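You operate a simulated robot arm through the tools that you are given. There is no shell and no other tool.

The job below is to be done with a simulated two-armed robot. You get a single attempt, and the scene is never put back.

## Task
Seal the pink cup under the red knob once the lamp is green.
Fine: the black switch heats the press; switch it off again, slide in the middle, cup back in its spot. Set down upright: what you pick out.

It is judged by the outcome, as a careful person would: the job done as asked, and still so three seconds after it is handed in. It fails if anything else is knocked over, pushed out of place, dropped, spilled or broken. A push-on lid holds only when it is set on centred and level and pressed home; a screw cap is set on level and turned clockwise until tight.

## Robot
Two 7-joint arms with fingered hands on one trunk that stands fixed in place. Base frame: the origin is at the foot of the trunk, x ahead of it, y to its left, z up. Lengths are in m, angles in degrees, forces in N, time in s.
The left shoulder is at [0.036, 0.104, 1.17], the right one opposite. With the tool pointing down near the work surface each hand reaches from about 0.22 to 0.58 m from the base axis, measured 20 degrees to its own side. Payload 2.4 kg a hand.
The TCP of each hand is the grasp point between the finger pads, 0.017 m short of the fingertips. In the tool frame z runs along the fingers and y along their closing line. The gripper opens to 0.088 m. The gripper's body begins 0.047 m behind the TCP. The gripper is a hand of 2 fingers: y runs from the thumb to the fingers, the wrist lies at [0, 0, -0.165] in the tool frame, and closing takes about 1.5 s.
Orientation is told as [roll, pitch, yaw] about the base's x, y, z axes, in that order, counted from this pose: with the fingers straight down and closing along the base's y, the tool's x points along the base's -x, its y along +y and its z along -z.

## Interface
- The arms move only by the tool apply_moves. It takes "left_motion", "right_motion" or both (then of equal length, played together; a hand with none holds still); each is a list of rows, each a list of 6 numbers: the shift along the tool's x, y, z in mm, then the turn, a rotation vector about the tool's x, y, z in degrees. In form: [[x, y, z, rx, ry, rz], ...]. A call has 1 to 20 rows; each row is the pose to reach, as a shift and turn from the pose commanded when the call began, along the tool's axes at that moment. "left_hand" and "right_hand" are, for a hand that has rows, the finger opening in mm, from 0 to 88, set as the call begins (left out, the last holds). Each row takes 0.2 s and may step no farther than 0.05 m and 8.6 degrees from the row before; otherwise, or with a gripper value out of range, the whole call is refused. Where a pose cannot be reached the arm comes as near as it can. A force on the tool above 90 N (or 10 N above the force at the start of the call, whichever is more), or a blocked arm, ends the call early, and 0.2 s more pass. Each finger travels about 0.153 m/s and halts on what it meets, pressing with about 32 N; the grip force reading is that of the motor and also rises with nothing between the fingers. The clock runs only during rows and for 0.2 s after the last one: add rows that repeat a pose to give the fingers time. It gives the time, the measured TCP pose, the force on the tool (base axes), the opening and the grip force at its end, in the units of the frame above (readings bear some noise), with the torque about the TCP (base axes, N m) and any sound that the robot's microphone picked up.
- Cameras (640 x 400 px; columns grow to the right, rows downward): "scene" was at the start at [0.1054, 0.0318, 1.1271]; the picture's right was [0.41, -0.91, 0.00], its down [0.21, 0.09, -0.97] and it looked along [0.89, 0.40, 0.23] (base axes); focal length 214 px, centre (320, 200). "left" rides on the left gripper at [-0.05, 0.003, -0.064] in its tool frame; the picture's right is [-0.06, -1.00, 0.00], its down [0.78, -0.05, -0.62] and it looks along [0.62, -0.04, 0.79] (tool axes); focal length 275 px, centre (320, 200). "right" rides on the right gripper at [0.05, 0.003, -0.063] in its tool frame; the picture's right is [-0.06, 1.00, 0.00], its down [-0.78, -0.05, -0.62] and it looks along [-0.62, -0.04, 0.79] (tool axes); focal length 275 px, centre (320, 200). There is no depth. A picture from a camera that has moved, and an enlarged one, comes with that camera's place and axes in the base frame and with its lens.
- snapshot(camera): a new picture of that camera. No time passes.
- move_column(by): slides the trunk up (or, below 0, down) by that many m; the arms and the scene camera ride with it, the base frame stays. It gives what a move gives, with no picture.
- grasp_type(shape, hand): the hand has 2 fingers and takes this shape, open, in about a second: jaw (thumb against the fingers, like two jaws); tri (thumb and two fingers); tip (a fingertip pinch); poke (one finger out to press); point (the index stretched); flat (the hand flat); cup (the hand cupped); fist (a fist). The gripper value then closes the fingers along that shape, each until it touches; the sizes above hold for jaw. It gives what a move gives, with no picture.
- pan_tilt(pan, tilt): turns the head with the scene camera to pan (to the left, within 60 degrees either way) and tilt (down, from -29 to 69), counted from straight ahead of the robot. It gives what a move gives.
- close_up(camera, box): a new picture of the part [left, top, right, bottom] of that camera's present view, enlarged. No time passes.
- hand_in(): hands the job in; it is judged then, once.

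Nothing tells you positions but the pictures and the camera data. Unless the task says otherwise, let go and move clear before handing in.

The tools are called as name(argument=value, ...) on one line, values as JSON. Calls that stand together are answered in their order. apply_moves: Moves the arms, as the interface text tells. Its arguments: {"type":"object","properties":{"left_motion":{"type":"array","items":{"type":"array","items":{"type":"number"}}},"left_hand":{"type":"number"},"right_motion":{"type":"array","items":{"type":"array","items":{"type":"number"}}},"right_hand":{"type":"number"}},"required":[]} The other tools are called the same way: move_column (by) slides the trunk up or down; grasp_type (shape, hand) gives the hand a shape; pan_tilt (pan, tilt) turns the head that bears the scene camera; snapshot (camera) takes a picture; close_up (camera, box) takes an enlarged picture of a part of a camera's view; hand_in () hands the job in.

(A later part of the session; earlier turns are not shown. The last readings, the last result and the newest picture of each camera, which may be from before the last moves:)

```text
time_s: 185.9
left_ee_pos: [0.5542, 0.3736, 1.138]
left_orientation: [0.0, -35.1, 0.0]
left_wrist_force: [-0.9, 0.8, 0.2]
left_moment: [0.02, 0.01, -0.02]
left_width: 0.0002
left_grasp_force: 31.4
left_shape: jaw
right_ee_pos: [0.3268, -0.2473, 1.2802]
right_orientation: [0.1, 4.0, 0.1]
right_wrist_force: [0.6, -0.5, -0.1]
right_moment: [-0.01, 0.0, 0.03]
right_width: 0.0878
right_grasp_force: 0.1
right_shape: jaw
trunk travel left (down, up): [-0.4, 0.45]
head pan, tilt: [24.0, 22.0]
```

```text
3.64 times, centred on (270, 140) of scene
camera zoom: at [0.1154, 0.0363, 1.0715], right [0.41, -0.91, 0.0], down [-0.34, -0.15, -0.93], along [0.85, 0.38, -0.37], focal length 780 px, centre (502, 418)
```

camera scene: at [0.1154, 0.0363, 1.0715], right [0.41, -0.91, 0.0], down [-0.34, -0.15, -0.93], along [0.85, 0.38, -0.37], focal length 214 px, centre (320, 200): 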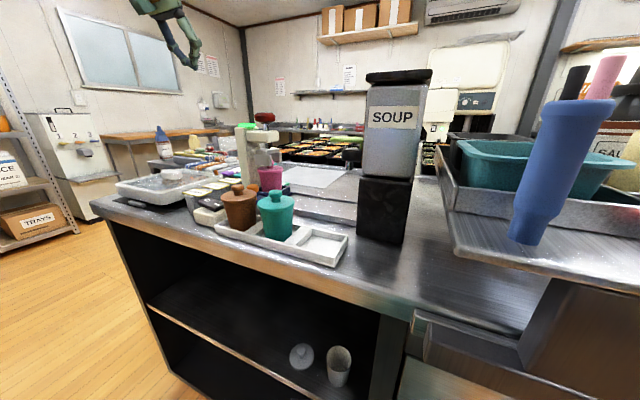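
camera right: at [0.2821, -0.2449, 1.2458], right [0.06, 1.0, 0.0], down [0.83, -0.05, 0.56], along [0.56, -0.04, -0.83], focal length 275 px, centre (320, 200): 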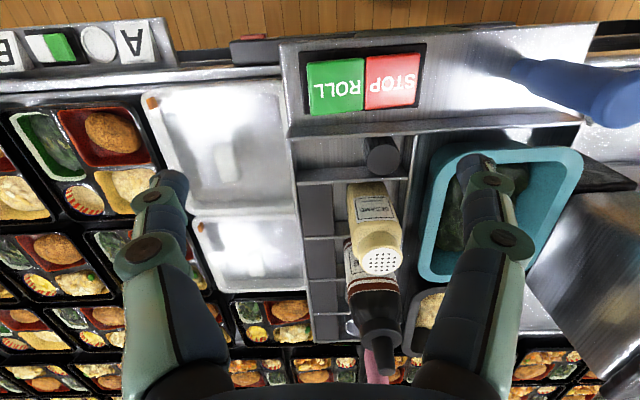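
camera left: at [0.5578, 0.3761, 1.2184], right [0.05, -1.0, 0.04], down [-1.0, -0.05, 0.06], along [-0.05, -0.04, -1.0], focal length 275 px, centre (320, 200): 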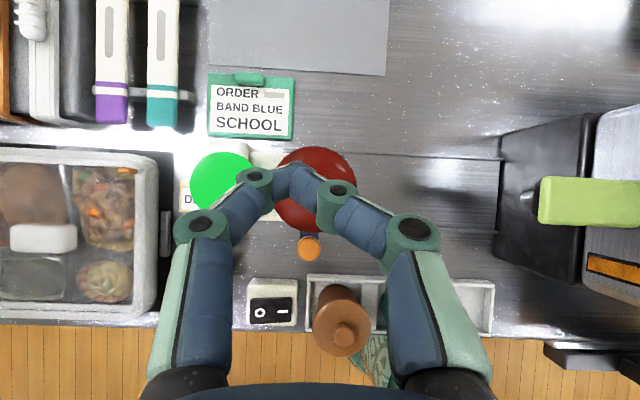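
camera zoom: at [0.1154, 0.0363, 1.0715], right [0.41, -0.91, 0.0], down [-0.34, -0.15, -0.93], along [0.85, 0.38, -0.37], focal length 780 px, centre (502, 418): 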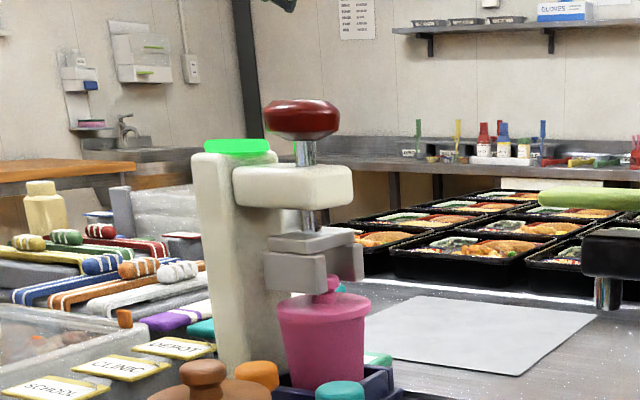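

Green. I'll descend to the knob and press as before, holding a moment longer.

apply_moves(left_motion=[[8.8, -0.5, 12.6, 0, 0, 0], [17.6, -0.5, 25.1, 0, 0, 0], [26.4, -0.5, 37.7, 0, 0, 0], [29.3, -0.5, 41.8, 0, 0, 0], [32.1, -0.5, 45.9, 0, 0, 0], [32.1, -0.5, 45.9, 0, 0, 0]])

apply_moves(left_motion=[[1.15, 0, 1.64, 0, 0, 0], [2.3, 0, 3.3, 0, 0, 0], [3.4, 0, 4.9, 0, 0, 0], [3.4, 0, 4.9, 0, 0, 0]])

close_up(camera="scene", box=[250, 130, 300, 190])

```text
time_s: 187.3
left_ee_pos: [0.5528, 0.3725, 1.0823]
left_orientation: [-0.1, -35.1, 0.0]
left_wrist_force: [1.2, 0.3, 2.6]
left_moment: [0.01, 0.0, 0.02]
left_width: 0.0002
left_grasp_force: 32.2
left_shape: jaw
right_ee_pos: [0.3263, -0.2486, 1.28]
right_orientation: [0.1, 4.1, 0.1]
right_wrist_force: [0.0, -0.1, -0.2]
right_moment: [0.0, 0.02, 0.02]
right_width: 0.0879
right_grasp_force: 0.1
right_shape: jaw
trunk travel left (down, up): [-0.4, 0.45]
head pan, tilt: [24.0, 22.0]
```

```text
time_s: 188.3
left_ee_pos: [0.5541, 0.373, 1.0767]
left_orientation: [0.0, -35.2, 0.0]
left_wrist_force: [-0.8, -0.5, 3.4]
left_moment: [0.0, -0.02, -0.02]
left_width: 0.0
left_grasp_force: 31.7
left_shape: jaw
right_ee_pos: [0.3275, -0.2485, 1.2811]
right_orientation: [0.2, 4.0, 0.1]
right_wrist_force: [0.4, -0.6, 0.5]
right_moment: [-0.01, 0.01, 0.04]
right_width: 0.0882
right_grasp_force: 0.0
right_shape: jaw
trunk travel left (down, up): [-0.4, 0.45]
head pan, tilt: [24.0, 22.0]
heard: click
```

```text
6.67 times, centred on (275, 160) of scene
camera zoom: at [0.115, 0.036, 1.0716], right [0.41, -0.91, 0.0], down [-0.34, -0.15, -0.93], along [0.85, 0.38, -0.37], focal length 1430 px, centre (620, 467)
```

zoom: 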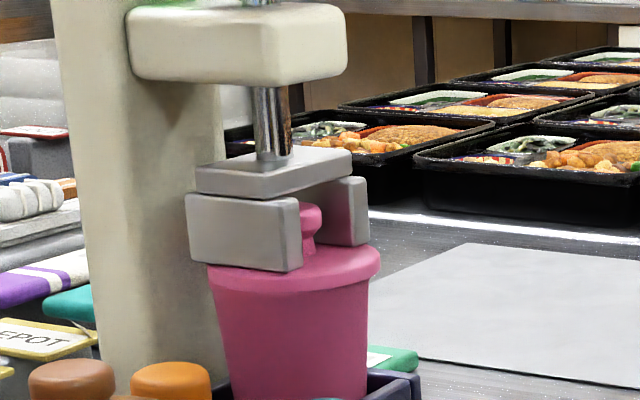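

A click again; I'll press home a bit more and hold.

apply_moves(left_motion=[[1.15, 0, 1.64, 0, 0, 0], [2.3, 0, 3.3, 0, 0, 0], [2.3, 0, 3.3, 0, 0, 0], [2.3, 0, 3.3, 0, 0, 0], [2.3, 0, 3.3, 0, 0, 0]])

close_up(camera="scene", box=[250, 130, 300, 190])

```text
time_s: 189.5
left_ee_pos: [0.5536, 0.3717, 1.0754]
left_orientation: [0.0, -35.5, 0.0]
left_wrist_force: [10.2, 3.6, 33.4]
left_moment: [0.29, -0.36, -0.02]
left_width: 0.0016
left_grasp_force: 31.7
left_shape: jaw
right_ee_pos: [0.3259, -0.2483, 1.2809]
right_orientation: [0.1, 4.1, 0.0]
right_wrist_force: [0.4, 0.6, -0.3]
right_moment: [-0.03, 0.01, -0.01]
right_width: 0.0879
right_grasp_force: 0.1
right_shape: jaw
trunk travel left (down, up): [-0.4, 0.45]
head pan, tilt: [24.0, 22.0]
```

```text
6.67 times, centred on (275, 160) of scene
camera zoom: at [0.1144, 0.0352, 1.0719], right [0.41, -0.91, 0.0], down [-0.34, -0.15, -0.93], along [0.85, 0.38, -0.37], focal length 1430 px, centre (620, 467)
```

zoom: 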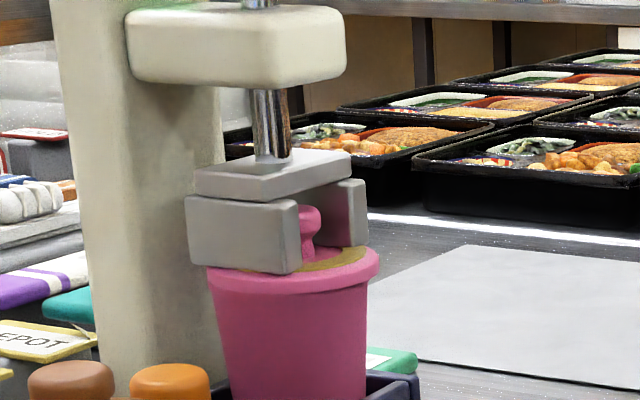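

Sealed again: the gold ring is back. I'll release and go to switch the heat off.

apply_moves(left_motion=[[-2.3, 0, -3.3, 0, 0, 0], [-5.7, 0, -8.2, 0, 0, 0], [-11.5, 0, -16.4, 0, 0, 0], [-20, 0, -28.6, 0, 0, 0], [-29, 0, -41.4, 0, 0, 0], [-40, 0, -57, 0, 0, 0], [-40, 0, -57, 0, 0, 0]])

apply_moves(left_motion=[[24.9, 11, -17.4, 0, 5, 0], [49.8, 22, -34.9, 0, 10, 0], [74.7, 33, -52.3, 0, 15, 0], [99.6, 44, -69.8, 0, 20, 0], [124.5, 53, -87.2, 0, 25, 0], [124.5, 53, -87.2, 0, 25, 0]])

move_column(by=-0.1)

snapshot(camera="left")

close_up(camera="scene", box=[220, 50, 330, 180])

```text
time_s: 191.1
left_ee_pos: [0.5538, 0.3729, 1.1407]
left_orientation: [-0.1, -35.0, 0.0]
left_wrist_force: [0.1, 0.0, -0.4]
left_moment: [-0.01, 0.0, 0.02]
left_width: 0.0007
left_grasp_force: 31.4
left_shape: jaw
right_ee_pos: [0.3284, -0.2479, 1.2793]
right_orientation: [0.1, 4.1, 0.1]
right_wrist_force: [1.0, -0.5, 0.8]
right_moment: [0.0, 0.01, 0.0]
right_width: 0.0877
right_grasp_force: 0.1
right_shape: jaw
trunk travel left (down, up): [-0.4, 0.45]
head pan, tilt: [24.0, 22.0]
```

```text
time_s: 192.5
left_ee_pos: [0.4032, 0.4275, 1.1414]
left_orientation: [0.0, -10.1, 0.0]
left_wrist_force: [-0.2, 0.5, 0.8]
left_moment: [0.0, 0.0, -0.01]
left_width: 0.001
left_grasp_force: 32.0
left_shape: jaw
right_ee_pos: [0.3269, -0.2476, 1.28]
right_orientation: [0.1, 4.1, 0.1]
right_wrist_force: [-0.2, 0.1, 1.0]
right_moment: [0.02, 0.0, 0.02]
right_width: 0.0878
right_grasp_force: 0.0
right_shape: jaw
trunk travel left (down, up): [-0.4, 0.45]
head pan, tilt: [24.0, 22.0]
```

```text
time_s: 193.8
left_ee_pos: [0.4022, 0.4274, 1.0414]
left_orientation: [-0.1, -10.1, 0.0]
left_wrist_force: [-0.3, -0.3, -0.2]
left_moment: [-0.02, 0.0, 0.03]
left_width: 0.0012
left_grasp_force: 32.0
left_shape: jaw
right_ee_pos: [0.3276, -0.2479, 1.1801]
right_orientation: [0.1, 4.2, 0.0]
right_wrist_force: [0.2, -0.3, -0.1]
right_moment: [0.02, 0.02, 0.04]
right_width: 0.088
right_grasp_force: 0.1
right_shape: jaw
trunk travel left (down, up): [-0.3, 0.55]
head pan, tilt: [24.0, 22.0]
```

```text
taken
camera left: at [0.4403, 0.4291, 1.1121], right [0.06, -1.0, 0.01], down [-0.88, -0.05, 0.47], along [-0.47, -0.04, -0.88], focal length 275 px, centre (320, 200)
```

left: 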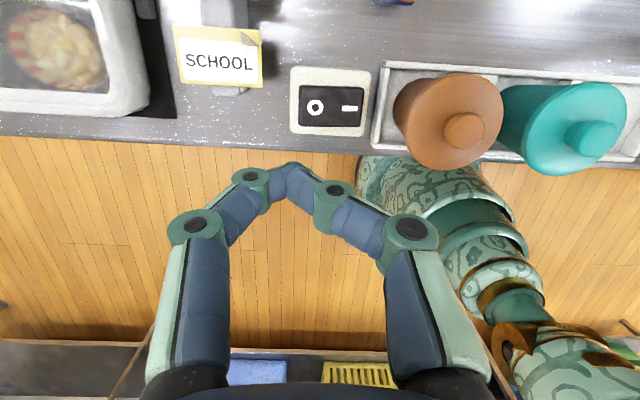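

```text
3.08 times, centred on (275, 115) of scene
camera zoom: at [0.1184, 0.0363, 0.9711], right [0.41, -0.91, 0.0], down [-0.34, -0.15, -0.93], along [0.85, 0.38, -0.37], focal length 660 px, centre (458, 462)
```

zoom: 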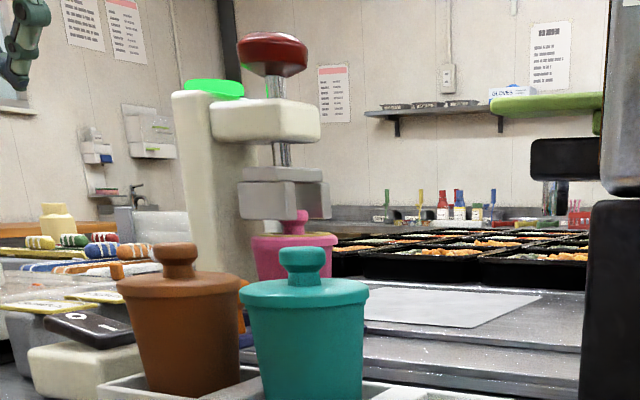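

apply_moves(left_motion=[[5.4, -2, 30.5, 0, 0, 0], [10.8, -2, 61, 0, 0, 0], [16.1, -2, 91.5, 0, 0, 0], [20.8, -2, 118, 0, 0, 0], [21.7, -2, 123, 0, 0, 0], [22.4, -2, 127, 0, 0, 0], [22.9, -2, 130, 0, 0, 0], [22.9, -2, 130, 0, 0, 0]])

close_up(camera="scene", box=[150, 60, 290, 190])

```text
time_s: 195.6
left_ee_pos: [0.4045, 0.4254, 0.9103]
left_orientation: [0.0, -10.3, -0.1]
left_wrist_force: [-0.5, 3.8, 16.8]
left_moment: [0.21, -0.01, -0.02]
left_width: 0.001
left_grasp_force: 31.9
left_shape: jaw
right_ee_pos: [0.3269, -0.2479, 1.1809]
right_orientation: [0.1, 4.0, 0.0]
right_wrist_force: [0.0, 0.0, 0.5]
right_moment: [0.01, -0.01, -0.01]
right_width: 0.0879
right_grasp_force: 0.1
right_shape: jaw
trunk travel left (down, up): [-0.3, 0.55]
head pan, tilt: [24.0, 22.0]
```

```text
3.08 times, centred on (220, 125) of scene
camera zoom: at [0.1177, 0.0359, 0.9714], right [0.41, -0.91, 0.0], down [-0.34, -0.15, -0.93], along [0.85, 0.38, -0.37], focal length 660 px, centre (628, 431)
```

zoom: 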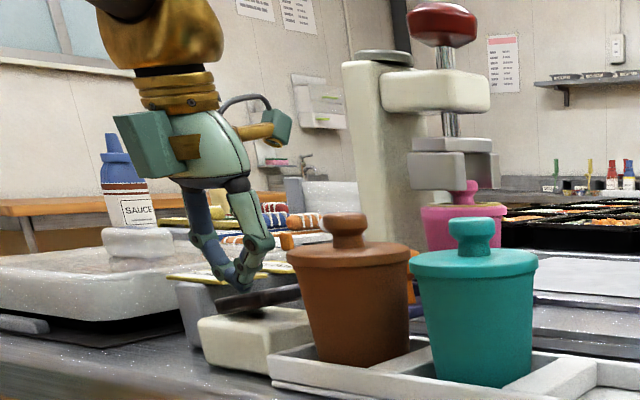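

Off. Now back to the orange knob, cage it, and pull the slide to the middle.

apply_moves(left_motion=[[-3.5, 0, -19.7, 0, 0, 0], [-6.9, 0, -39.4, 0, 0, 0], [-16.5, -12, -51.7, 0, -5, 0], [-26, -24, -64, 0, -10, 0], [-35.5, -37, -76.3, 0, -15, 0], [-45.1, -50, -88.6, 0, -20, 0], [-45.1, -50, -88.6, 0, -20, 0]], left_hand=0)

apply_moves(left_motion=[[0, 0, 0, 0, 0, 0], [0, 0, 0, 0, 0, 0], [0, 0, 0, 0, 0, 0]], left_hand=48)

snapshot(camera="left")

```text
time_s: 197.2
left_ee_pos: [0.4302, 0.3755, 1.004]
left_orientation: [-0.1, -30.1, 0.0]
left_wrist_force: [0.3, 0.2, 0.1]
left_moment: [-0.01, 0.04, 0.02]
left_width: 0.0006
left_grasp_force: 32.0
left_shape: jaw
right_ee_pos: [0.327, -0.2472, 1.18]
right_orientation: [0.1, 4.2, 0.0]
right_wrist_force: [-0.2, 0.2, -1.0]
right_moment: [0.02, -0.01, 0.01]
right_width: 0.0882
right_grasp_force: 0.0
right_shape: jaw
trunk travel left (down, up): [-0.3, 0.55]
head pan, tilt: [24.0, 22.0]
```

```text
time_s: 198.0
left_ee_pos: [0.431, 0.3759, 1.0048]
left_orientation: [-0.1, -30.0, 0.0]
left_wrist_force: [0.4, -0.2, -0.3]
left_moment: [0.0, 0.01, 0.0]
left_width: 0.0476
left_grasp_force: 0.1
left_shape: jaw
right_ee_pos: [0.3266, -0.2468, 1.1802]
right_orientation: [0.2, 4.0, 0.1]
right_wrist_force: [-0.5, -0.1, -0.6]
right_moment: [0.0, 0.03, 0.0]
right_width: 0.0879
right_grasp_force: 0.0
right_shape: jaw
trunk travel left (down, up): [-0.3, 0.55]
head pan, tilt: [24.0, 22.0]
```

```text
taken
camera left: at [0.4422, 0.3776, 1.0838], right [0.05, -1.0, 0.03], down [-0.99, -0.05, 0.14], along [-0.14, -0.04, -0.99], focal length 275 px, centre (320, 200)
```

left: 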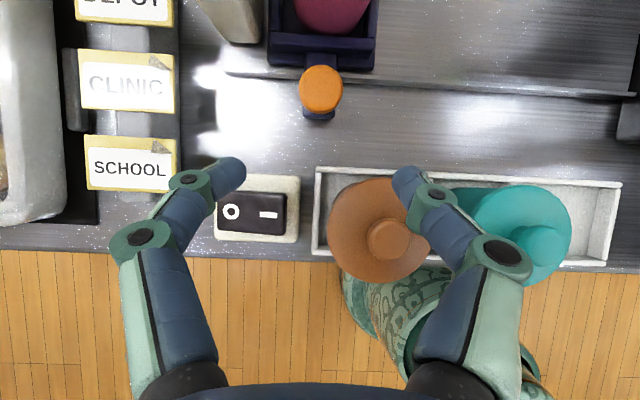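

apply_moves(left_motion=[[0, 0, 25, 0, 0, 0], [0, 0, 50, 0, 0, 0], [0, 0, 75, 0, 0, 0], [0, 0, 95, 0, 0, 0], [0, 0, 110, 0, 0, 0], [0, 0, 110, 0, 0, 0]], left_hand=48)

apply_moves(left_motion=[[0, 0, 0, 0, 0, 0], [0, 0, 0, 0, 0, 0], [0, 0, 0, 0, 0, 0]], left_hand=15)

apply_moves(left_motion=[[0, -4, 0, 0, 0, 0], [0, -9, 0, 0, 0, 0], [0, -15, 0, 0, 0, 0], [0, -22, 0, 0, 0, 0], [0, -29, 0, 0, 0, 0], [0, -36, 0, 0, 0, 0], [0, -43, 0, 0, 0, 0], [0, -50, 0, 0, 0, 0], [0, -57, 0, 0, 0, 0], [0, -64, 0, 0, 0, 0], [0, -71, 0, 0, 0, 0], [0, -78, 0, 0, 0, 0], [0, -85, 0, 0, 0, 0], [0, -92, 0, 0, 0, 0], [0, -98, 0, 0, 0, 0], [0, -102, 0, 0, 0, 0], [0, -102, 0, 0, 0, 0]])

close_up(camera="scene", box=[285, 115, 345, 175])

```text
time_s: 199.4
left_ee_pos: [0.488, 0.377, 0.9098]
left_orientation: [-0.1, -30.0, 0.1]
left_wrist_force: [-0.8, 0.1, -0.7]
left_moment: [0.01, -0.02, 0.0]
left_width: 0.0474
left_grasp_force: 0.1
left_shape: jaw
right_ee_pos: [0.3271, -0.2465, 1.1797]
right_orientation: [0.1, 4.1, 0.1]
right_wrist_force: [0.1, 0.6, -0.5]
right_moment: [0.0, 0.0, 0.01]
right_width: 0.0878
right_grasp_force: 0.1
right_shape: jaw
trunk travel left (down, up): [-0.3, 0.55]
head pan, tilt: [24.0, 22.0]
```

```text
time_s: 200.2
left_ee_pos: [0.489, 0.3766, 0.9087]
left_orientation: [-0.2, -29.7, 0.0]
left_wrist_force: [14.5, -8.3, -19.8]
left_moment: [-0.05, -0.03, -0.01]
left_width: 0.0107
left_grasp_force: 32.4
left_shape: jaw
right_ee_pos: [0.3308, -0.2473, 1.1792]
right_orientation: [0.0, 4.2, 0.0]
right_wrist_force: [-0.6, 0.0, -1.1]
right_moment: [-0.02, 0.01, 0.0]
right_width: 0.0881
right_grasp_force: 0.0
right_shape: jaw
trunk travel left (down, up): [-0.3, 0.55]
head pan, tilt: [24.0, 22.0]
```

```text
time_s: 203.8
left_ee_pos: [0.4903, 0.2714, 0.908]
left_orientation: [-0.2, -29.9, 0.1]
left_wrist_force: [18.4, -1.1, -25.4]
left_moment: [0.0, -0.01, -0.03]
left_width: 0.0101
left_grasp_force: 32.2
left_shape: jaw
right_ee_pos: [0.3311, -0.2478, 1.179]
right_orientation: [0.0, 4.3, -0.1]
right_wrist_force: [-0.2, -0.1, -0.6]
right_moment: [0.04, 0.0, -0.01]
right_width: 0.0877
right_grasp_force: 0.1
right_shape: jaw
trunk travel left (down, up): [-0.3, 0.55]
head pan, tilt: [24.0, 22.0]
```

```text
6.67 times, centred on (315, 145) of scene
camera zoom: at [0.1218, 0.0369, 0.9704], right [0.41, -0.91, 0.0], down [-0.35, -0.15, -0.93], along [0.85, 0.38, -0.38], focal length 1430 px, centre (353, 567)
```

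zoom: 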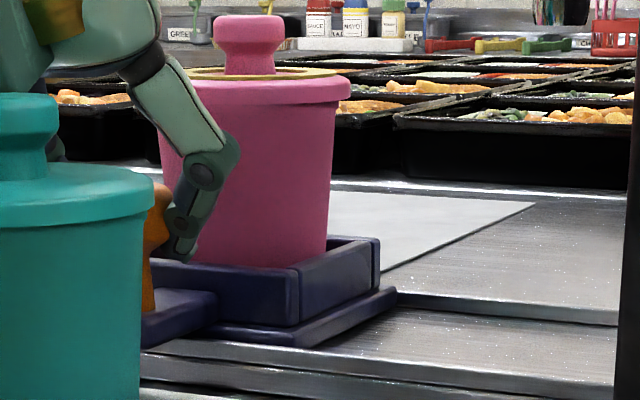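

The gold ring is still there. The fingers gripped the neck this time, so I'll loosen to relieve the pull and then check the slide position.

apply_moves(left_motion=[[0, 0, 0, 0, 0, 0], [0, 0, 0, 0, 0, 0], [0, 0, 0, 0, 0, 0]], left_hand=18)

close_up(camera="scene", box=[285, 115, 345, 175])

snapshot(camera="left")

```text
time_s: 204.6
left_ee_pos: [0.4856, 0.271, 0.9108]
left_orientation: [-0.1, -30.2, 0.1]
left_wrist_force: [0.9, -0.2, 0.1]
left_moment: [0.01, 0.01, 0.03]
left_width: 0.0181
left_grasp_force: 0.1
left_shape: jaw
right_ee_pos: [0.3275, -0.2476, 1.1817]
right_orientation: [0.0, 4.1, 0.1]
right_wrist_force: [0.6, 0.7, -0.1]
right_moment: [0.02, 0.0, 0.02]
right_width: 0.0881
right_grasp_force: 0.1
right_shape: jaw
trunk travel left (down, up): [-0.3, 0.55]
head pan, tilt: [24.0, 22.0]
```

```text
6.67 times, centred on (315, 145) of scene
camera zoom: at [0.1182, 0.0362, 0.9712], right [0.41, -0.91, 0.0], down [-0.34, -0.15, -0.93], along [0.85, 0.38, -0.37], focal length 1430 px, centre (353, 567)
```

zoom: 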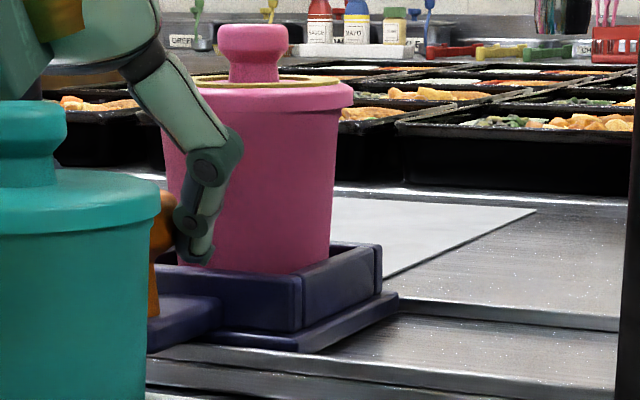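

```text
taken
camera left: at [0.4971, 0.2739, 0.9894], right [0.05, -1.0, 0.03], down [-0.99, -0.05, 0.14], along [-0.14, -0.04, -0.99], focal length 275 px, centre (320, 200)
```

left: 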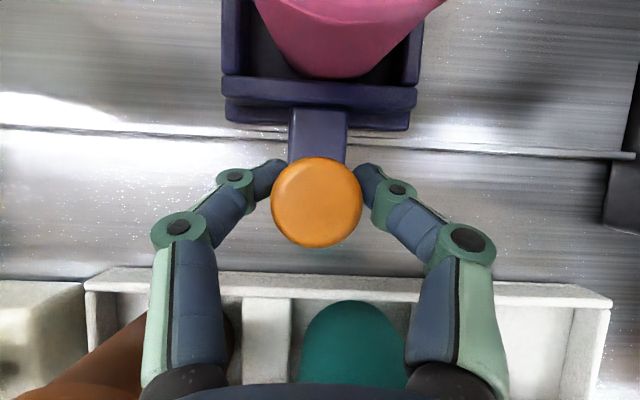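

The slide is about 2.7 mm short of the middle. I'll nudge it.

apply_moves(left_motion=[[0, -2, 0, 0, 0, 0], [0, -4, 0, 0, 0, 0], [0, -4, 0, 0, 0, 0]], left_hand=16)

close_up(camera="scene", box=[285, 115, 345, 175])

```text
time_s: 205.4
left_ee_pos: [0.4874, 0.2675, 0.9087]
left_orientation: [-0.1, -30.0, 0.0]
left_wrist_force: [0.3, 0.3, -0.2]
left_moment: [0.01, -0.02, 0.02]
left_width: 0.0164
left_grasp_force: 0.0
left_shape: jaw
right_ee_pos: [0.3265, -0.2474, 1.1802]
right_orientation: [0.0, 4.1, 0.1]
right_wrist_force: [0.0, 1.1, 0.5]
right_moment: [-0.02, 0.01, 0.02]
right_width: 0.0878
right_grasp_force: 0.2
right_shape: jaw
trunk travel left (down, up): [-0.3, 0.55]
head pan, tilt: [24.0, 22.0]
```

```text
6.67 times, centred on (315, 145) of scene
camera zoom: at [0.1186, 0.0363, 0.971], right [0.41, -0.91, 0.0], down [-0.34, -0.15, -0.93], along [0.85, 0.38, -0.37], focal length 1430 px, centre (353, 567)
```

zoom: 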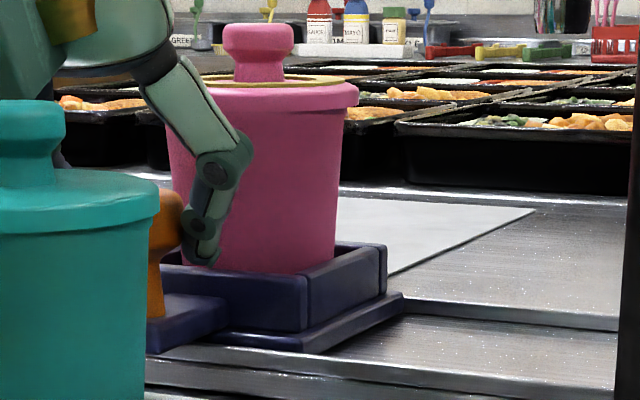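

apply_moves(left_motion=[[0, -0.8, 0, 0, 0, 0], [0, -0.8, 0, 0, 0, 0]])

apply_moves(left_motion=[[0, 0.5, 0, 0, 0, 0], [0, 0.5, 0, 0, 0, 0], [0, 0.5, -5, 0, 0, 0], [0, 0.5, -15, 0, 0, 0], [0, 0.5, -35, 0, 0, 0], [0, 0.5, -60, 0, 0, 0], [0, 0.5, -75, 0, 0, 0], [0, 0.5, -75, 0, 0, 0]], left_hand=48)

close_up(camera="scene", box=[285, 115, 345, 175])

snapshot(camera="left")

```text
time_s: 206.0
left_ee_pos: [0.4871, 0.2686, 0.9092]
left_orientation: [-0.1, -30.0, 0.0]
left_wrist_force: [0.8, 0.4, -0.7]
left_moment: [-0.03, 0.0, -0.01]
left_width: 0.0168
left_grasp_force: 0.1
left_shape: jaw
right_ee_pos: [0.3277, -0.2473, 1.1804]
right_orientation: [0.1, 4.1, 0.1]
right_wrist_force: [-0.2, 0.4, -0.2]
right_moment: [0.02, 0.04, -0.01]
right_width: 0.088
right_grasp_force: 0.1
right_shape: jaw
trunk travel left (down, up): [-0.3, 0.55]
head pan, tilt: [24.0, 22.0]
```

```text
time_s: 207.8
left_ee_pos: [0.449, 0.2692, 0.9771]
left_orientation: [-0.1, -30.1, 0.0]
left_wrist_force: [0.4, 0.3, -0.7]
left_moment: [0.04, -0.01, -0.02]
left_width: 0.0477
left_grasp_force: 0.0
left_shape: jaw
right_ee_pos: [0.3274, -0.2473, 1.1799]
right_orientation: [0.1, 4.1, 0.1]
right_wrist_force: [0.1, -0.5, -0.1]
right_moment: [0.0, 0.02, 0.0]
right_width: 0.0879
right_grasp_force: 0.0
right_shape: jaw
trunk travel left (down, up): [-0.3, 0.55]
head pan, tilt: [24.0, 22.0]
```

```text
6.67 times, centred on (315, 145) of scene
camera zoom: at [0.1185, 0.0363, 0.971], right [0.41, -0.91, 0.0], down [-0.34, -0.15, -0.93], along [0.85, 0.38, -0.37], focal length 1430 px, centre (353, 567)
```

zoom: 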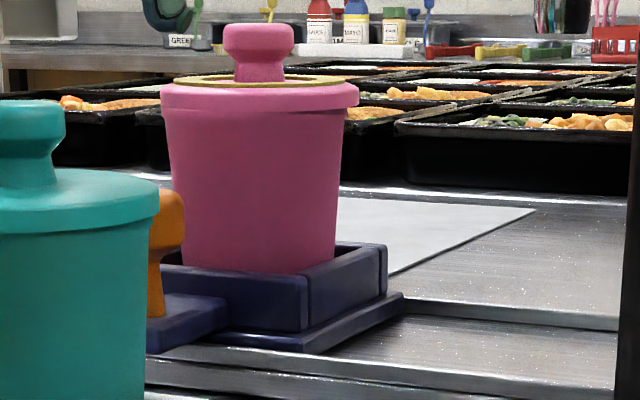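

```text
taken
camera left: at [0.4603, 0.2712, 1.0547], right [0.05, -1.0, 0.03], down [-0.99, -0.05, 0.14], along [-0.14, -0.04, -0.99], focal length 275 px, centre (320, 200)
```

left: 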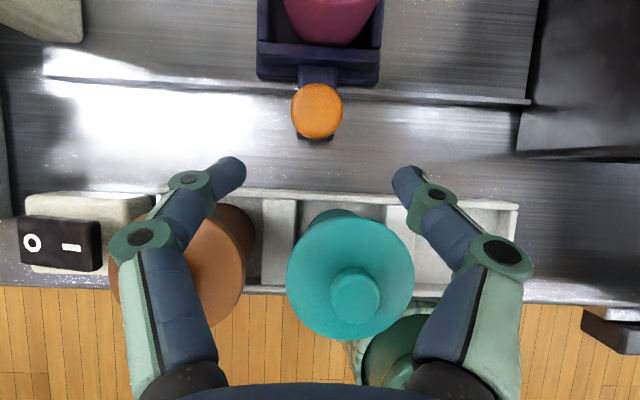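

The slide is in the middle (within half a mm) and the seal is intact. I'll take up the standoff for the improved grip, and let the seal set for a while.

apply_moves(left_motion=[[-6.4, -1.8, 3.7, 0, -3.8, 0], [-12.8, -3.6, 7.4, 0, -7.6, 0], [-19.1, -5.4, 11.1, 0, -11.4, 0], [-25.5, -7.2, 14.8, 0, -15.1, 0], [-25.5, -7.2, 14.8, 0, -15.1, 0]], left_hand=74)

apply_moves(left_motion=[[0, 0, 0, 0, 0, 0], [0, 0, 0, 0, 0, 0], [0, 0, 0, 0, 0, 0], [0, 0, 0, 0, 0, 0], [0, 0, 0, 0, 0, 0], [0, 0, 0, 0, 0, 0], [0, 0, 0, 0, 0, 0], [0, 0, 0, 0, 0, 0], [0, 0, 0, 0, 0, 0], [0, 0, 0, 0, 0, 0], [0, 0, 0, 0, 0, 0], [0, 0, 0, 0, 0, 0], [0, 0, 0, 0, 0, 0], [0, 0, 0, 0, 0, 0], [0, 0, 0, 0, 0, 0], [0, 0, 0, 0, 0, 0], [0, 0, 0, 0, 0, 0], [0, 0, 0, 0, 0, 0], [0, 0, 0, 0, 0, 0], [0, 0, 0, 0, 0, 0]])

apply_moves(left_motion=[[0, 0, 0, 0, 0, 0], [0, 0, 0, 0, 0, 0], [0, 0, 0, 0, 0, 0], [0, 0, 0, 0, 0, 0], [0, 0, 0, 0, 0, 0], [0, 0, 0, 0, 0, 0], [0, 0, 0, 0, 0, 0], [0, 0, 0, 0, 0, 0], [0, 0, 0, 0, 0, 0], [0, 0, 0, 0, 0, 0], [0, 0, 0, 0, 0, 0], [0, 0, 0, 0, 0, 0], [0, 0, 0, 0, 0, 0], [0, 0, 0, 0, 0, 0], [0, 0, 0, 0, 0, 0], [0, 0, 0, 0, 0, 0], [0, 0, 0, 0, 0, 0], [0, 0, 0, 0, 0, 0], [0, 0, 0, 0, 0, 0], [0, 0, 0, 0, 0, 0]])

snapshot(camera="left")

```text
time_s: 209.0
left_ee_pos: [0.4786, 0.2619, 0.9749]
left_orientation: [-0.1, -45.2, 0.1]
left_wrist_force: [0.3, -0.3, 0.2]
left_moment: [-0.01, -0.02, -0.01]
left_width: 0.0739
left_grasp_force: 0.1
left_shape: jaw
right_ee_pos: [0.3283, -0.2467, 1.1789]
right_orientation: [0.1, 4.2, 0.1]
right_wrist_force: [-0.1, 0.7, 0.2]
right_moment: [0.0, 0.0, -0.02]
right_width: 0.0878
right_grasp_force: 0.1
right_shape: jaw
trunk travel left (down, up): [-0.3, 0.55]
head pan, tilt: [24.0, 22.0]
```

```text
time_s: 213.2
left_ee_pos: [0.4777, 0.2624, 0.975]
left_orientation: [-0.1, -45.1, 0.0]
left_wrist_force: [-0.6, 0.9, 0.1]
left_moment: [0.01, -0.02, 0.01]
left_width: 0.0741
left_grasp_force: 0.0
left_shape: jaw
right_ee_pos: [0.3274, -0.2481, 1.1795]
right_orientation: [0.1, 4.1, 0.1]
right_wrist_force: [-0.1, 0.4, 1.1]
right_moment: [-0.01, 0.0, 0.01]
right_width: 0.0878
right_grasp_force: 0.0
right_shape: jaw
trunk travel left (down, up): [-0.3, 0.55]
head pan, tilt: [24.0, 22.0]
```

```text
time_s: 217.4
left_ee_pos: [0.4773, 0.2628, 0.9755]
left_orientation: [0.0, -45.1, 0.0]
left_wrist_force: [0.2, -0.1, -0.7]
left_moment: [0.01, -0.01, 0.03]
left_width: 0.0739
left_grasp_force: 0.1
left_shape: jaw
right_ee_pos: [0.3286, -0.2473, 1.1792]
right_orientation: [0.1, 4.1, 0.2]
right_wrist_force: [0.4, -0.3, 1.2]
right_moment: [-0.01, -0.02, -0.03]
right_width: 0.0876
right_grasp_force: 0.0
right_shape: jaw
trunk travel left (down, up): [-0.3, 0.55]
head pan, tilt: [24.0, 22.0]
```

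```text
taken
camera left: at [0.468, 0.2644, 1.0544], right [0.04, -1.0, 0.05], down [-0.99, -0.05, -0.12], along [0.12, -0.04, -0.99], focal length 275 px, centre (320, 200)
```

left: 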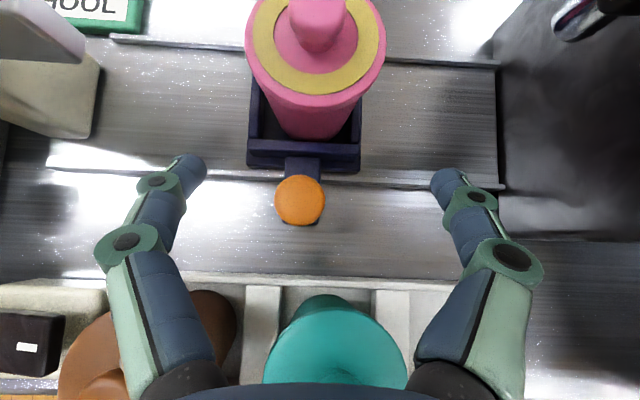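

The ring is intact. I'll shift 1.6 mm left and advance along the fingers, checking before the end.

apply_moves(left_motion=[[0, 1.6, 20, 0, 0, 0], [0, 1.6, 40, 0, 0, 0], [0, 1.6, 60, 0, 0, 0], [0, 1.6, 80, 0, 0, 0], [0, 1.6, 92, 0, 0, 0], [0, 1.6, 92, 0, 0, 0]], left_hand=74)

snapshot(camera="left")

close_up(camera="scene", box=[280, 100, 344, 164])

```text
time_s: 218.8
left_ee_pos: [0.5433, 0.2635, 0.9102]
left_orientation: [-0.1, -45.2, 0.0]
left_wrist_force: [-0.6, -1.0, -0.2]
left_moment: [0.01, -0.03, -0.01]
left_width: 0.0741
left_grasp_force: 0.1
left_shape: jaw
right_ee_pos: [0.3278, -0.2473, 1.1803]
right_orientation: [0.2, 4.2, 0.1]
right_wrist_force: [-0.3, 1.0, -0.4]
right_moment: [0.01, -0.01, -0.01]
right_width: 0.0881
right_grasp_force: 0.0
right_shape: jaw
trunk travel left (down, up): [-0.3, 0.55]
head pan, tilt: [24.0, 22.0]
```

```text
taken
camera left: at [0.5346, 0.2653, 0.9887], right [0.04, -1.0, 0.05], down [-0.99, -0.05, -0.12], along [0.12, -0.04, -0.99], focal length 275 px, centre (320, 200)
```

left: 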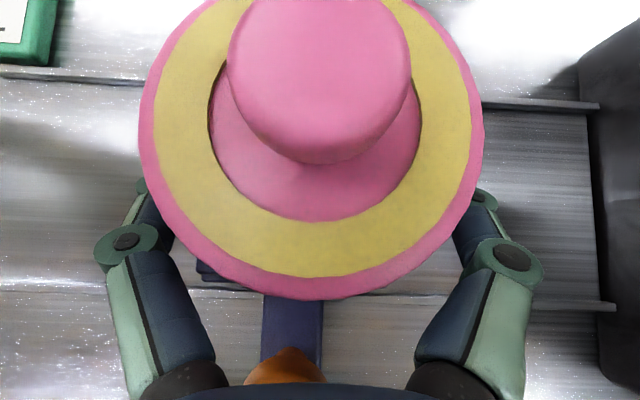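

```text
6.25 times, centred on (312, 132) of scene
camera zoom: at [0.1186, 0.0362, 0.971], right [0.41, -0.91, 0.0], down [-0.34, -0.15, -0.93], along [0.85, 0.38, -0.37], focal length 1340 px, centre (370, 625)
```

zoom: 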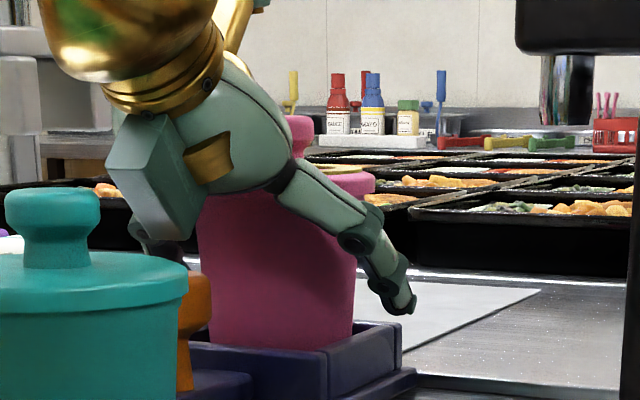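

Alignment good; I'll centre by 1.5 mm, advance 2 mm, then close stepwise while watching the ring.

apply_moves(left_motion=[[-1.4, 1.5, 1.4, 0, 0, 0], [-1.4, 1.5, 1.4, 0, 0, 0]])

apply_moves(left_motion=[[0, 0, 0, 0, 0, 0], [0, 0, 0, 0, 0, 0], [0, 0, 0, 0, 0, 0], [0, 0, 0, 0, 0, 0]], left_hand=56)

apply_moves(left_motion=[[0, 0, 0, 0, 0, 0], [0, 0, 0, 0, 0, 0], [0, 0, 0, 0, 0, 0], [0, 0, 0, 0, 0, 0]], left_hand=54)

snapshot(camera="left")

```text
time_s: 219.4
left_ee_pos: [0.5473, 0.2646, 0.9088]
left_orientation: [-0.2, -45.1, 0.0]
left_wrist_force: [0.7, 0.4, 0.2]
left_moment: [-0.01, 0.0, 0.0]
left_width: 0.074
left_grasp_force: 0.1
left_shape: jaw
right_ee_pos: [0.3278, -0.2473, 1.1798]
right_orientation: [0.1, 4.2, 0.1]
right_wrist_force: [-0.2, -0.3, -0.5]
right_moment: [-0.02, -0.01, -0.01]
right_width: 0.088
right_grasp_force: 0.0
right_shape: jaw
trunk travel left (down, up): [-0.3, 0.55]
head pan, tilt: [24.0, 22.0]
```

```text
time_s: 220.4
left_ee_pos: [0.5472, 0.2647, 0.9086]
left_orientation: [-0.1, -45.1, 0.0]
left_wrist_force: [-0.1, 0.2, 0.0]
left_moment: [0.01, -0.02, -0.02]
left_width: 0.056
left_grasp_force: 0.0
left_shape: jaw
right_ee_pos: [0.3288, -0.2468, 1.1805]
right_orientation: [0.2, 4.1, 0.0]
right_wrist_force: [-0.3, 0.5, 0.3]
right_moment: [0.03, 0.01, -0.03]
right_width: 0.0876
right_grasp_force: 0.1
right_shape: jaw
trunk travel left (down, up): [-0.3, 0.55]
head pan, tilt: [24.0, 22.0]
```

```text
time_s: 221.4
left_ee_pos: [0.5462, 0.265, 0.9095]
left_orientation: [0.0, -45.1, 0.0]
left_wrist_force: [1.0, -0.6, -0.8]
left_moment: [0.04, -0.06, 0.05]
left_width: 0.0543
left_grasp_force: 0.1
left_shape: jaw
right_ee_pos: [0.3275, -0.2477, 1.1795]
right_orientation: [0.1, 4.1, 0.1]
right_wrist_force: [0.4, -0.4, -0.7]
right_moment: [-0.01, 0.02, -0.01]
right_width: 0.0879
right_grasp_force: 0.1
right_shape: jaw
trunk travel left (down, up): [-0.3, 0.55]
head pan, tilt: [24.0, 22.0]
```

```text
taken
camera left: at [0.5362, 0.2669, 0.9887], right [0.04, -1.0, 0.05], down [-0.99, -0.05, -0.12], along [0.12, -0.04, -0.99], focal length 275 px, centre (320, 200)
```

left: 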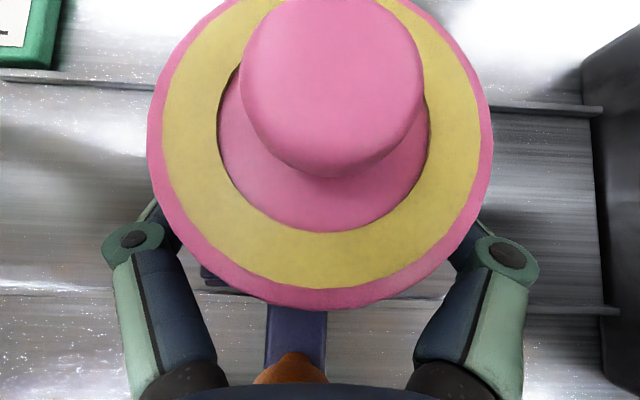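

apply_moves(left_motion=[[0, 0, 0, 0, 0, 0], [0, 0, 0, 0, 0, 0], [0, 0, 0, 0, 0, 0]], left_hand=52.5)

apply_moves(left_motion=[[0, 0, 0, 0, 0, 0], [0, 0, 0, 0, 0, 0], [0, 0, 0, 0, 0, 0]], left_hand=51)

snapshot(camera="left")

```text
time_s: 222.2
left_ee_pos: [0.5449, 0.2653, 0.9088]
left_orientation: [-0.2, -45.1, -0.1]
left_wrist_force: [-0.7, 0.1, 0.5]
left_moment: [0.03, 0.01, 0.01]
left_width: 0.0536
left_grasp_force: 0.1
left_shape: jaw
right_ee_pos: [0.3285, -0.2473, 1.1794]
right_orientation: [0.2, 4.1, 0.2]
right_wrist_force: [0.5, -0.3, 0.7]
right_moment: [0.01, 0.01, 0.01]
right_width: 0.0882
right_grasp_force: 0.1
right_shape: jaw
trunk travel left (down, up): [-0.3, 0.55]
head pan, tilt: [24.0, 22.0]
```

```text
time_s: 223.0
left_ee_pos: [0.5456, 0.2649, 0.9094]
left_orientation: [-0.1, -45.2, 0.0]
left_wrist_force: [0.0, 0.3, -0.9]
left_moment: [-0.01, 0.03, 0.03]
left_width: 0.0525
left_grasp_force: 0.0
left_shape: jaw
right_ee_pos: [0.3283, -0.2461, 1.1798]
right_orientation: [0.1, 4.1, 0.1]
right_wrist_force: [-0.2, 0.3, 0.0]
right_moment: [-0.02, -0.07, -0.01]
right_width: 0.0881
right_grasp_force: 0.0
right_shape: jaw
trunk travel left (down, up): [-0.3, 0.55]
head pan, tilt: [24.0, 22.0]
```

```text
taken
camera left: at [0.5362, 0.267, 0.9887], right [0.04, -1.0, 0.05], down [-0.99, -0.05, -0.12], along [0.12, -0.04, -0.99], focal length 275 px, centre (320, 200)
```

left: 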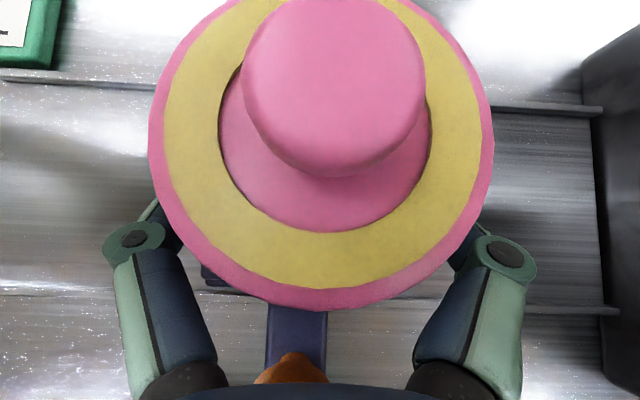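

apply_moves(left_motion=[[0, 0, 0, 0, 0, 0], [0, 0, 0, 0, 0, 0], [0, 0, 0, 0, 0, 0]], left_hand=50)

snapshot(camera="left")

apply_moves(left_motion=[[0, 0, 0, 0, 0, 0], [0, 0, 0, 0, 0, 0], [0, 0, 0, 0, 0, 0]], left_hand=49)

snapshot(camera="left")

```text
time_s: 223.8
left_ee_pos: [0.5457, 0.2644, 0.909]
left_orientation: [-0.1, -45.0, 0.0]
left_wrist_force: [-0.2, 1.0, 0.4]
left_moment: [0.02, -0.04, 0.02]
left_width: 0.0517
left_grasp_force: 0.0
left_shape: jaw
right_ee_pos: [0.3276, -0.247, 1.18]
right_orientation: [0.1, 4.1, 0.1]
right_wrist_force: [-0.2, 0.4, 0.0]
right_moment: [0.0, 0.0, -0.01]
right_width: 0.0879
right_grasp_force: 0.0
right_shape: jaw
trunk travel left (down, up): [-0.3, 0.55]
head pan, tilt: [24.0, 22.0]
```

```text
taken
camera left: at [0.5362, 0.267, 0.9887], right [0.04, -1.0, 0.05], down [-0.99, -0.05, -0.12], along [0.12, -0.04, -0.99], focal length 275 px, centre (320, 200)
```

left: 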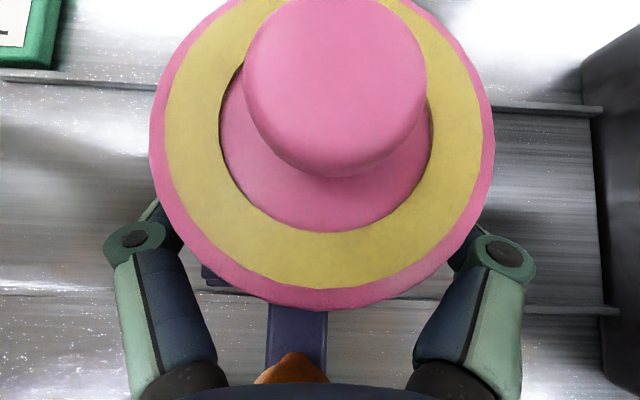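

```text
time_s: 224.6
left_ee_pos: [0.5458, 0.2647, 0.9095]
left_orientation: [-0.1, -45.1, 0.0]
left_wrist_force: [0.3, 0.6, 0.2]
left_moment: [-0.01, 0.02, -0.01]
left_width: 0.0508
left_grasp_force: 0.0
left_shape: jaw
right_ee_pos: [0.3273, -0.2468, 1.1806]
right_orientation: [0.1, 4.1, 0.1]
right_wrist_force: [0.2, -0.3, 0.1]
right_moment: [0.02, 0.0, 0.02]
right_width: 0.0877
right_grasp_force: 0.1
right_shape: jaw
trunk travel left (down, up): [-0.3, 0.55]
head pan, tilt: [24.0, 22.0]
```

```text
taken
camera left: at [0.5362, 0.267, 0.9887], right [0.04, -1.0, 0.05], down [-0.99, -0.05, -0.12], along [0.12, -0.04, -0.99], focal length 275 px, centre (320, 200)
```

left: 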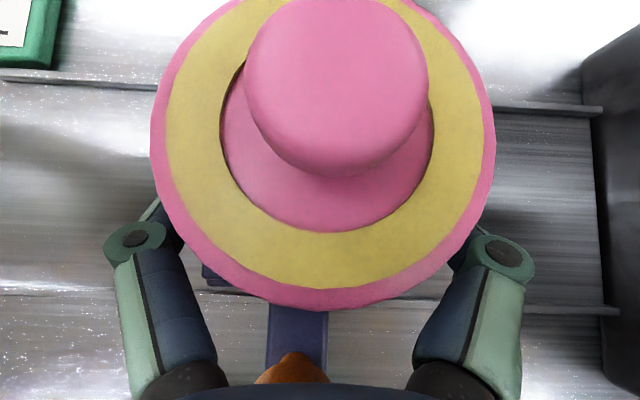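

apply_moves(left_motion=[[0, 0, 0, 0, 0, 0], [0, 0, 0, 0, 0, 0], [0, 0, 0, 0, 0, 0]], left_hand=47.5)

snapshot(camera="left")

apply_moves(left_motion=[[0, 0, 0, 0, 0, 0], [0, 0, 0, 0, 0, 0], [0, 0, 0, 0, 0, 0]], left_hand=46.5)

snapshot(camera="left")

```text
time_s: 225.4
left_ee_pos: [0.5457, 0.2643, 0.909]
left_orientation: [-0.1, -45.0, -0.1]
left_wrist_force: [0.0, -0.8, -1.1]
left_moment: [-0.01, 0.0, 0.01]
left_width: 0.0443
left_grasp_force: 32.3
left_shape: jaw
right_ee_pos: [0.3272, -0.2459, 1.1809]
right_orientation: [0.1, 4.1, 0.1]
right_wrist_force: [1.2, -0.5, 0.6]
right_moment: [0.02, -0.01, 0.01]
right_width: 0.0878
right_grasp_force: 0.1
right_shape: jaw
trunk travel left (down, up): [-0.3, 0.55]
head pan, tilt: [24.0, 22.0]
```

```text
taken
camera left: at [0.5363, 0.267, 0.9886], right [0.04, -1.0, 0.05], down [-0.99, -0.05, -0.12], along [0.12, -0.04, -0.99], focal length 275 px, centre (320, 200)
```

left: 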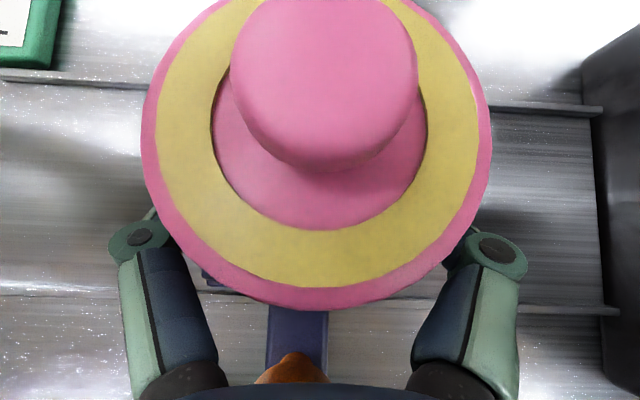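

```text
time_s: 226.2
left_ee_pos: [0.5453, 0.2652, 0.9092]
left_orientation: [-0.1, -45.2, 0.0]
left_wrist_force: [0.8, 0.5, -1.2]
left_moment: [0.01, 0.03, 0.01]
left_width: 0.0442
left_grasp_force: 31.9
left_shape: jaw
right_ee_pos: [0.3279, -0.2472, 1.181]
right_orientation: [0.1, 4.1, 0.1]
right_wrist_force: [-0.1, 0.0, 0.3]
right_moment: [0.01, 0.02, 0.0]
right_width: 0.0879
right_grasp_force: 0.1
right_shape: jaw
trunk travel left (down, up): [-0.3, 0.55]
head pan, tilt: [24.0, 22.0]
```

```text
taken
camera left: at [0.5363, 0.267, 0.9887], right [0.04, -1.0, 0.05], down [-0.99, -0.05, -0.12], along [0.12, -0.04, -0.99], focal length 275 px, centre (320, 200)
```

left: 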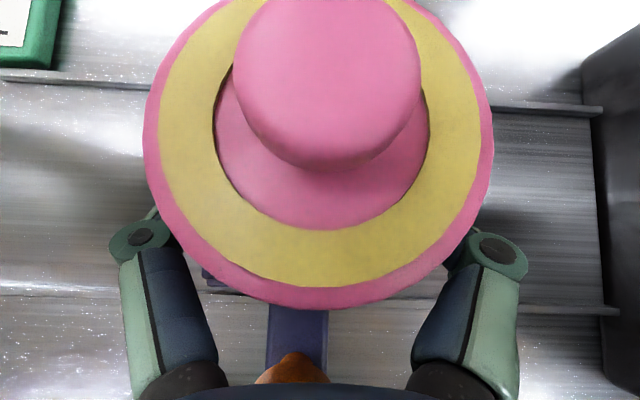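

The cup is gripped firmly on the body with the seal ring intact and no snap. I'll lift it straight up gently.

apply_moves(left_motion=[[-2.8, 0, -2.8, 0, 0, 0], [-7.1, 0, -7.1, 0, 0, 0], [-14.2, 0, -14.1, 0, 0, 0], [-22.7, 0, -22.6, 0, 0, 0], [-32, 0, -31.8, 0, 0, 0], [-42.5, 0, -42.4, 0, 0, 0], [-42.5, 0, -42.4, 0, 0, 0]])

snapshot(camera="left")

close_up(camera="scene", box=[270, 60, 350, 160])

```text
time_s: 227.8
left_ee_pos: [0.5444, 0.2655, 0.9689]
left_orientation: [-0.1, -45.2, 0.0]
left_wrist_force: [1.1, 0.3, -1.4]
left_moment: [-0.01, 0.0, 0.02]
left_width: 0.044
left_grasp_force: 32.1
left_shape: jaw
right_ee_pos: [0.3281, -0.2472, 1.181]
right_orientation: [0.2, 4.1, 0.2]
right_wrist_force: [-0.3, -0.2, 0.0]
right_moment: [0.0, 0.01, 0.02]
right_width: 0.088
right_grasp_force: 0.1
right_shape: jaw
trunk travel left (down, up): [-0.3, 0.55]
head pan, tilt: [24.0, 22.0]
```

```text
taken
camera left: at [0.5351, 0.2669, 1.0485], right [0.04, -1.0, 0.05], down [-0.99, -0.05, -0.12], along [0.12, -0.04, -0.99], focal length 275 px, centre (320, 200)
```

left: 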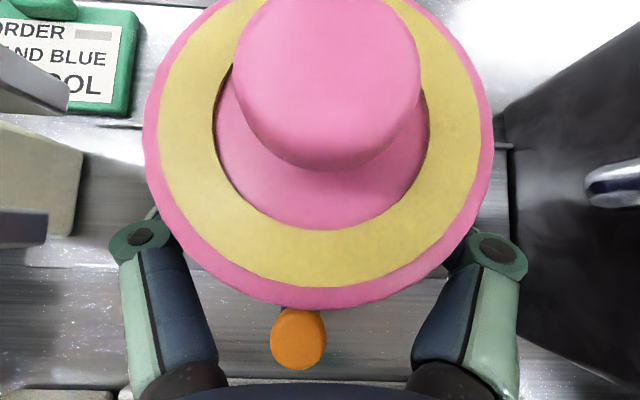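

```text
4.00 times, centred on (310, 110) of scene
camera zoom: at [0.1186, 0.0363, 0.971], right [0.41, -0.91, 0.0], down [-0.34, -0.15, -0.93], along [0.85, 0.38, -0.37], focal length 858 px, centre (360, 560)
```

zoom: 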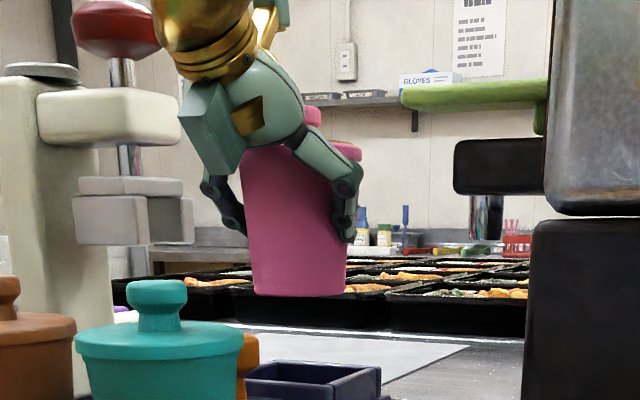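

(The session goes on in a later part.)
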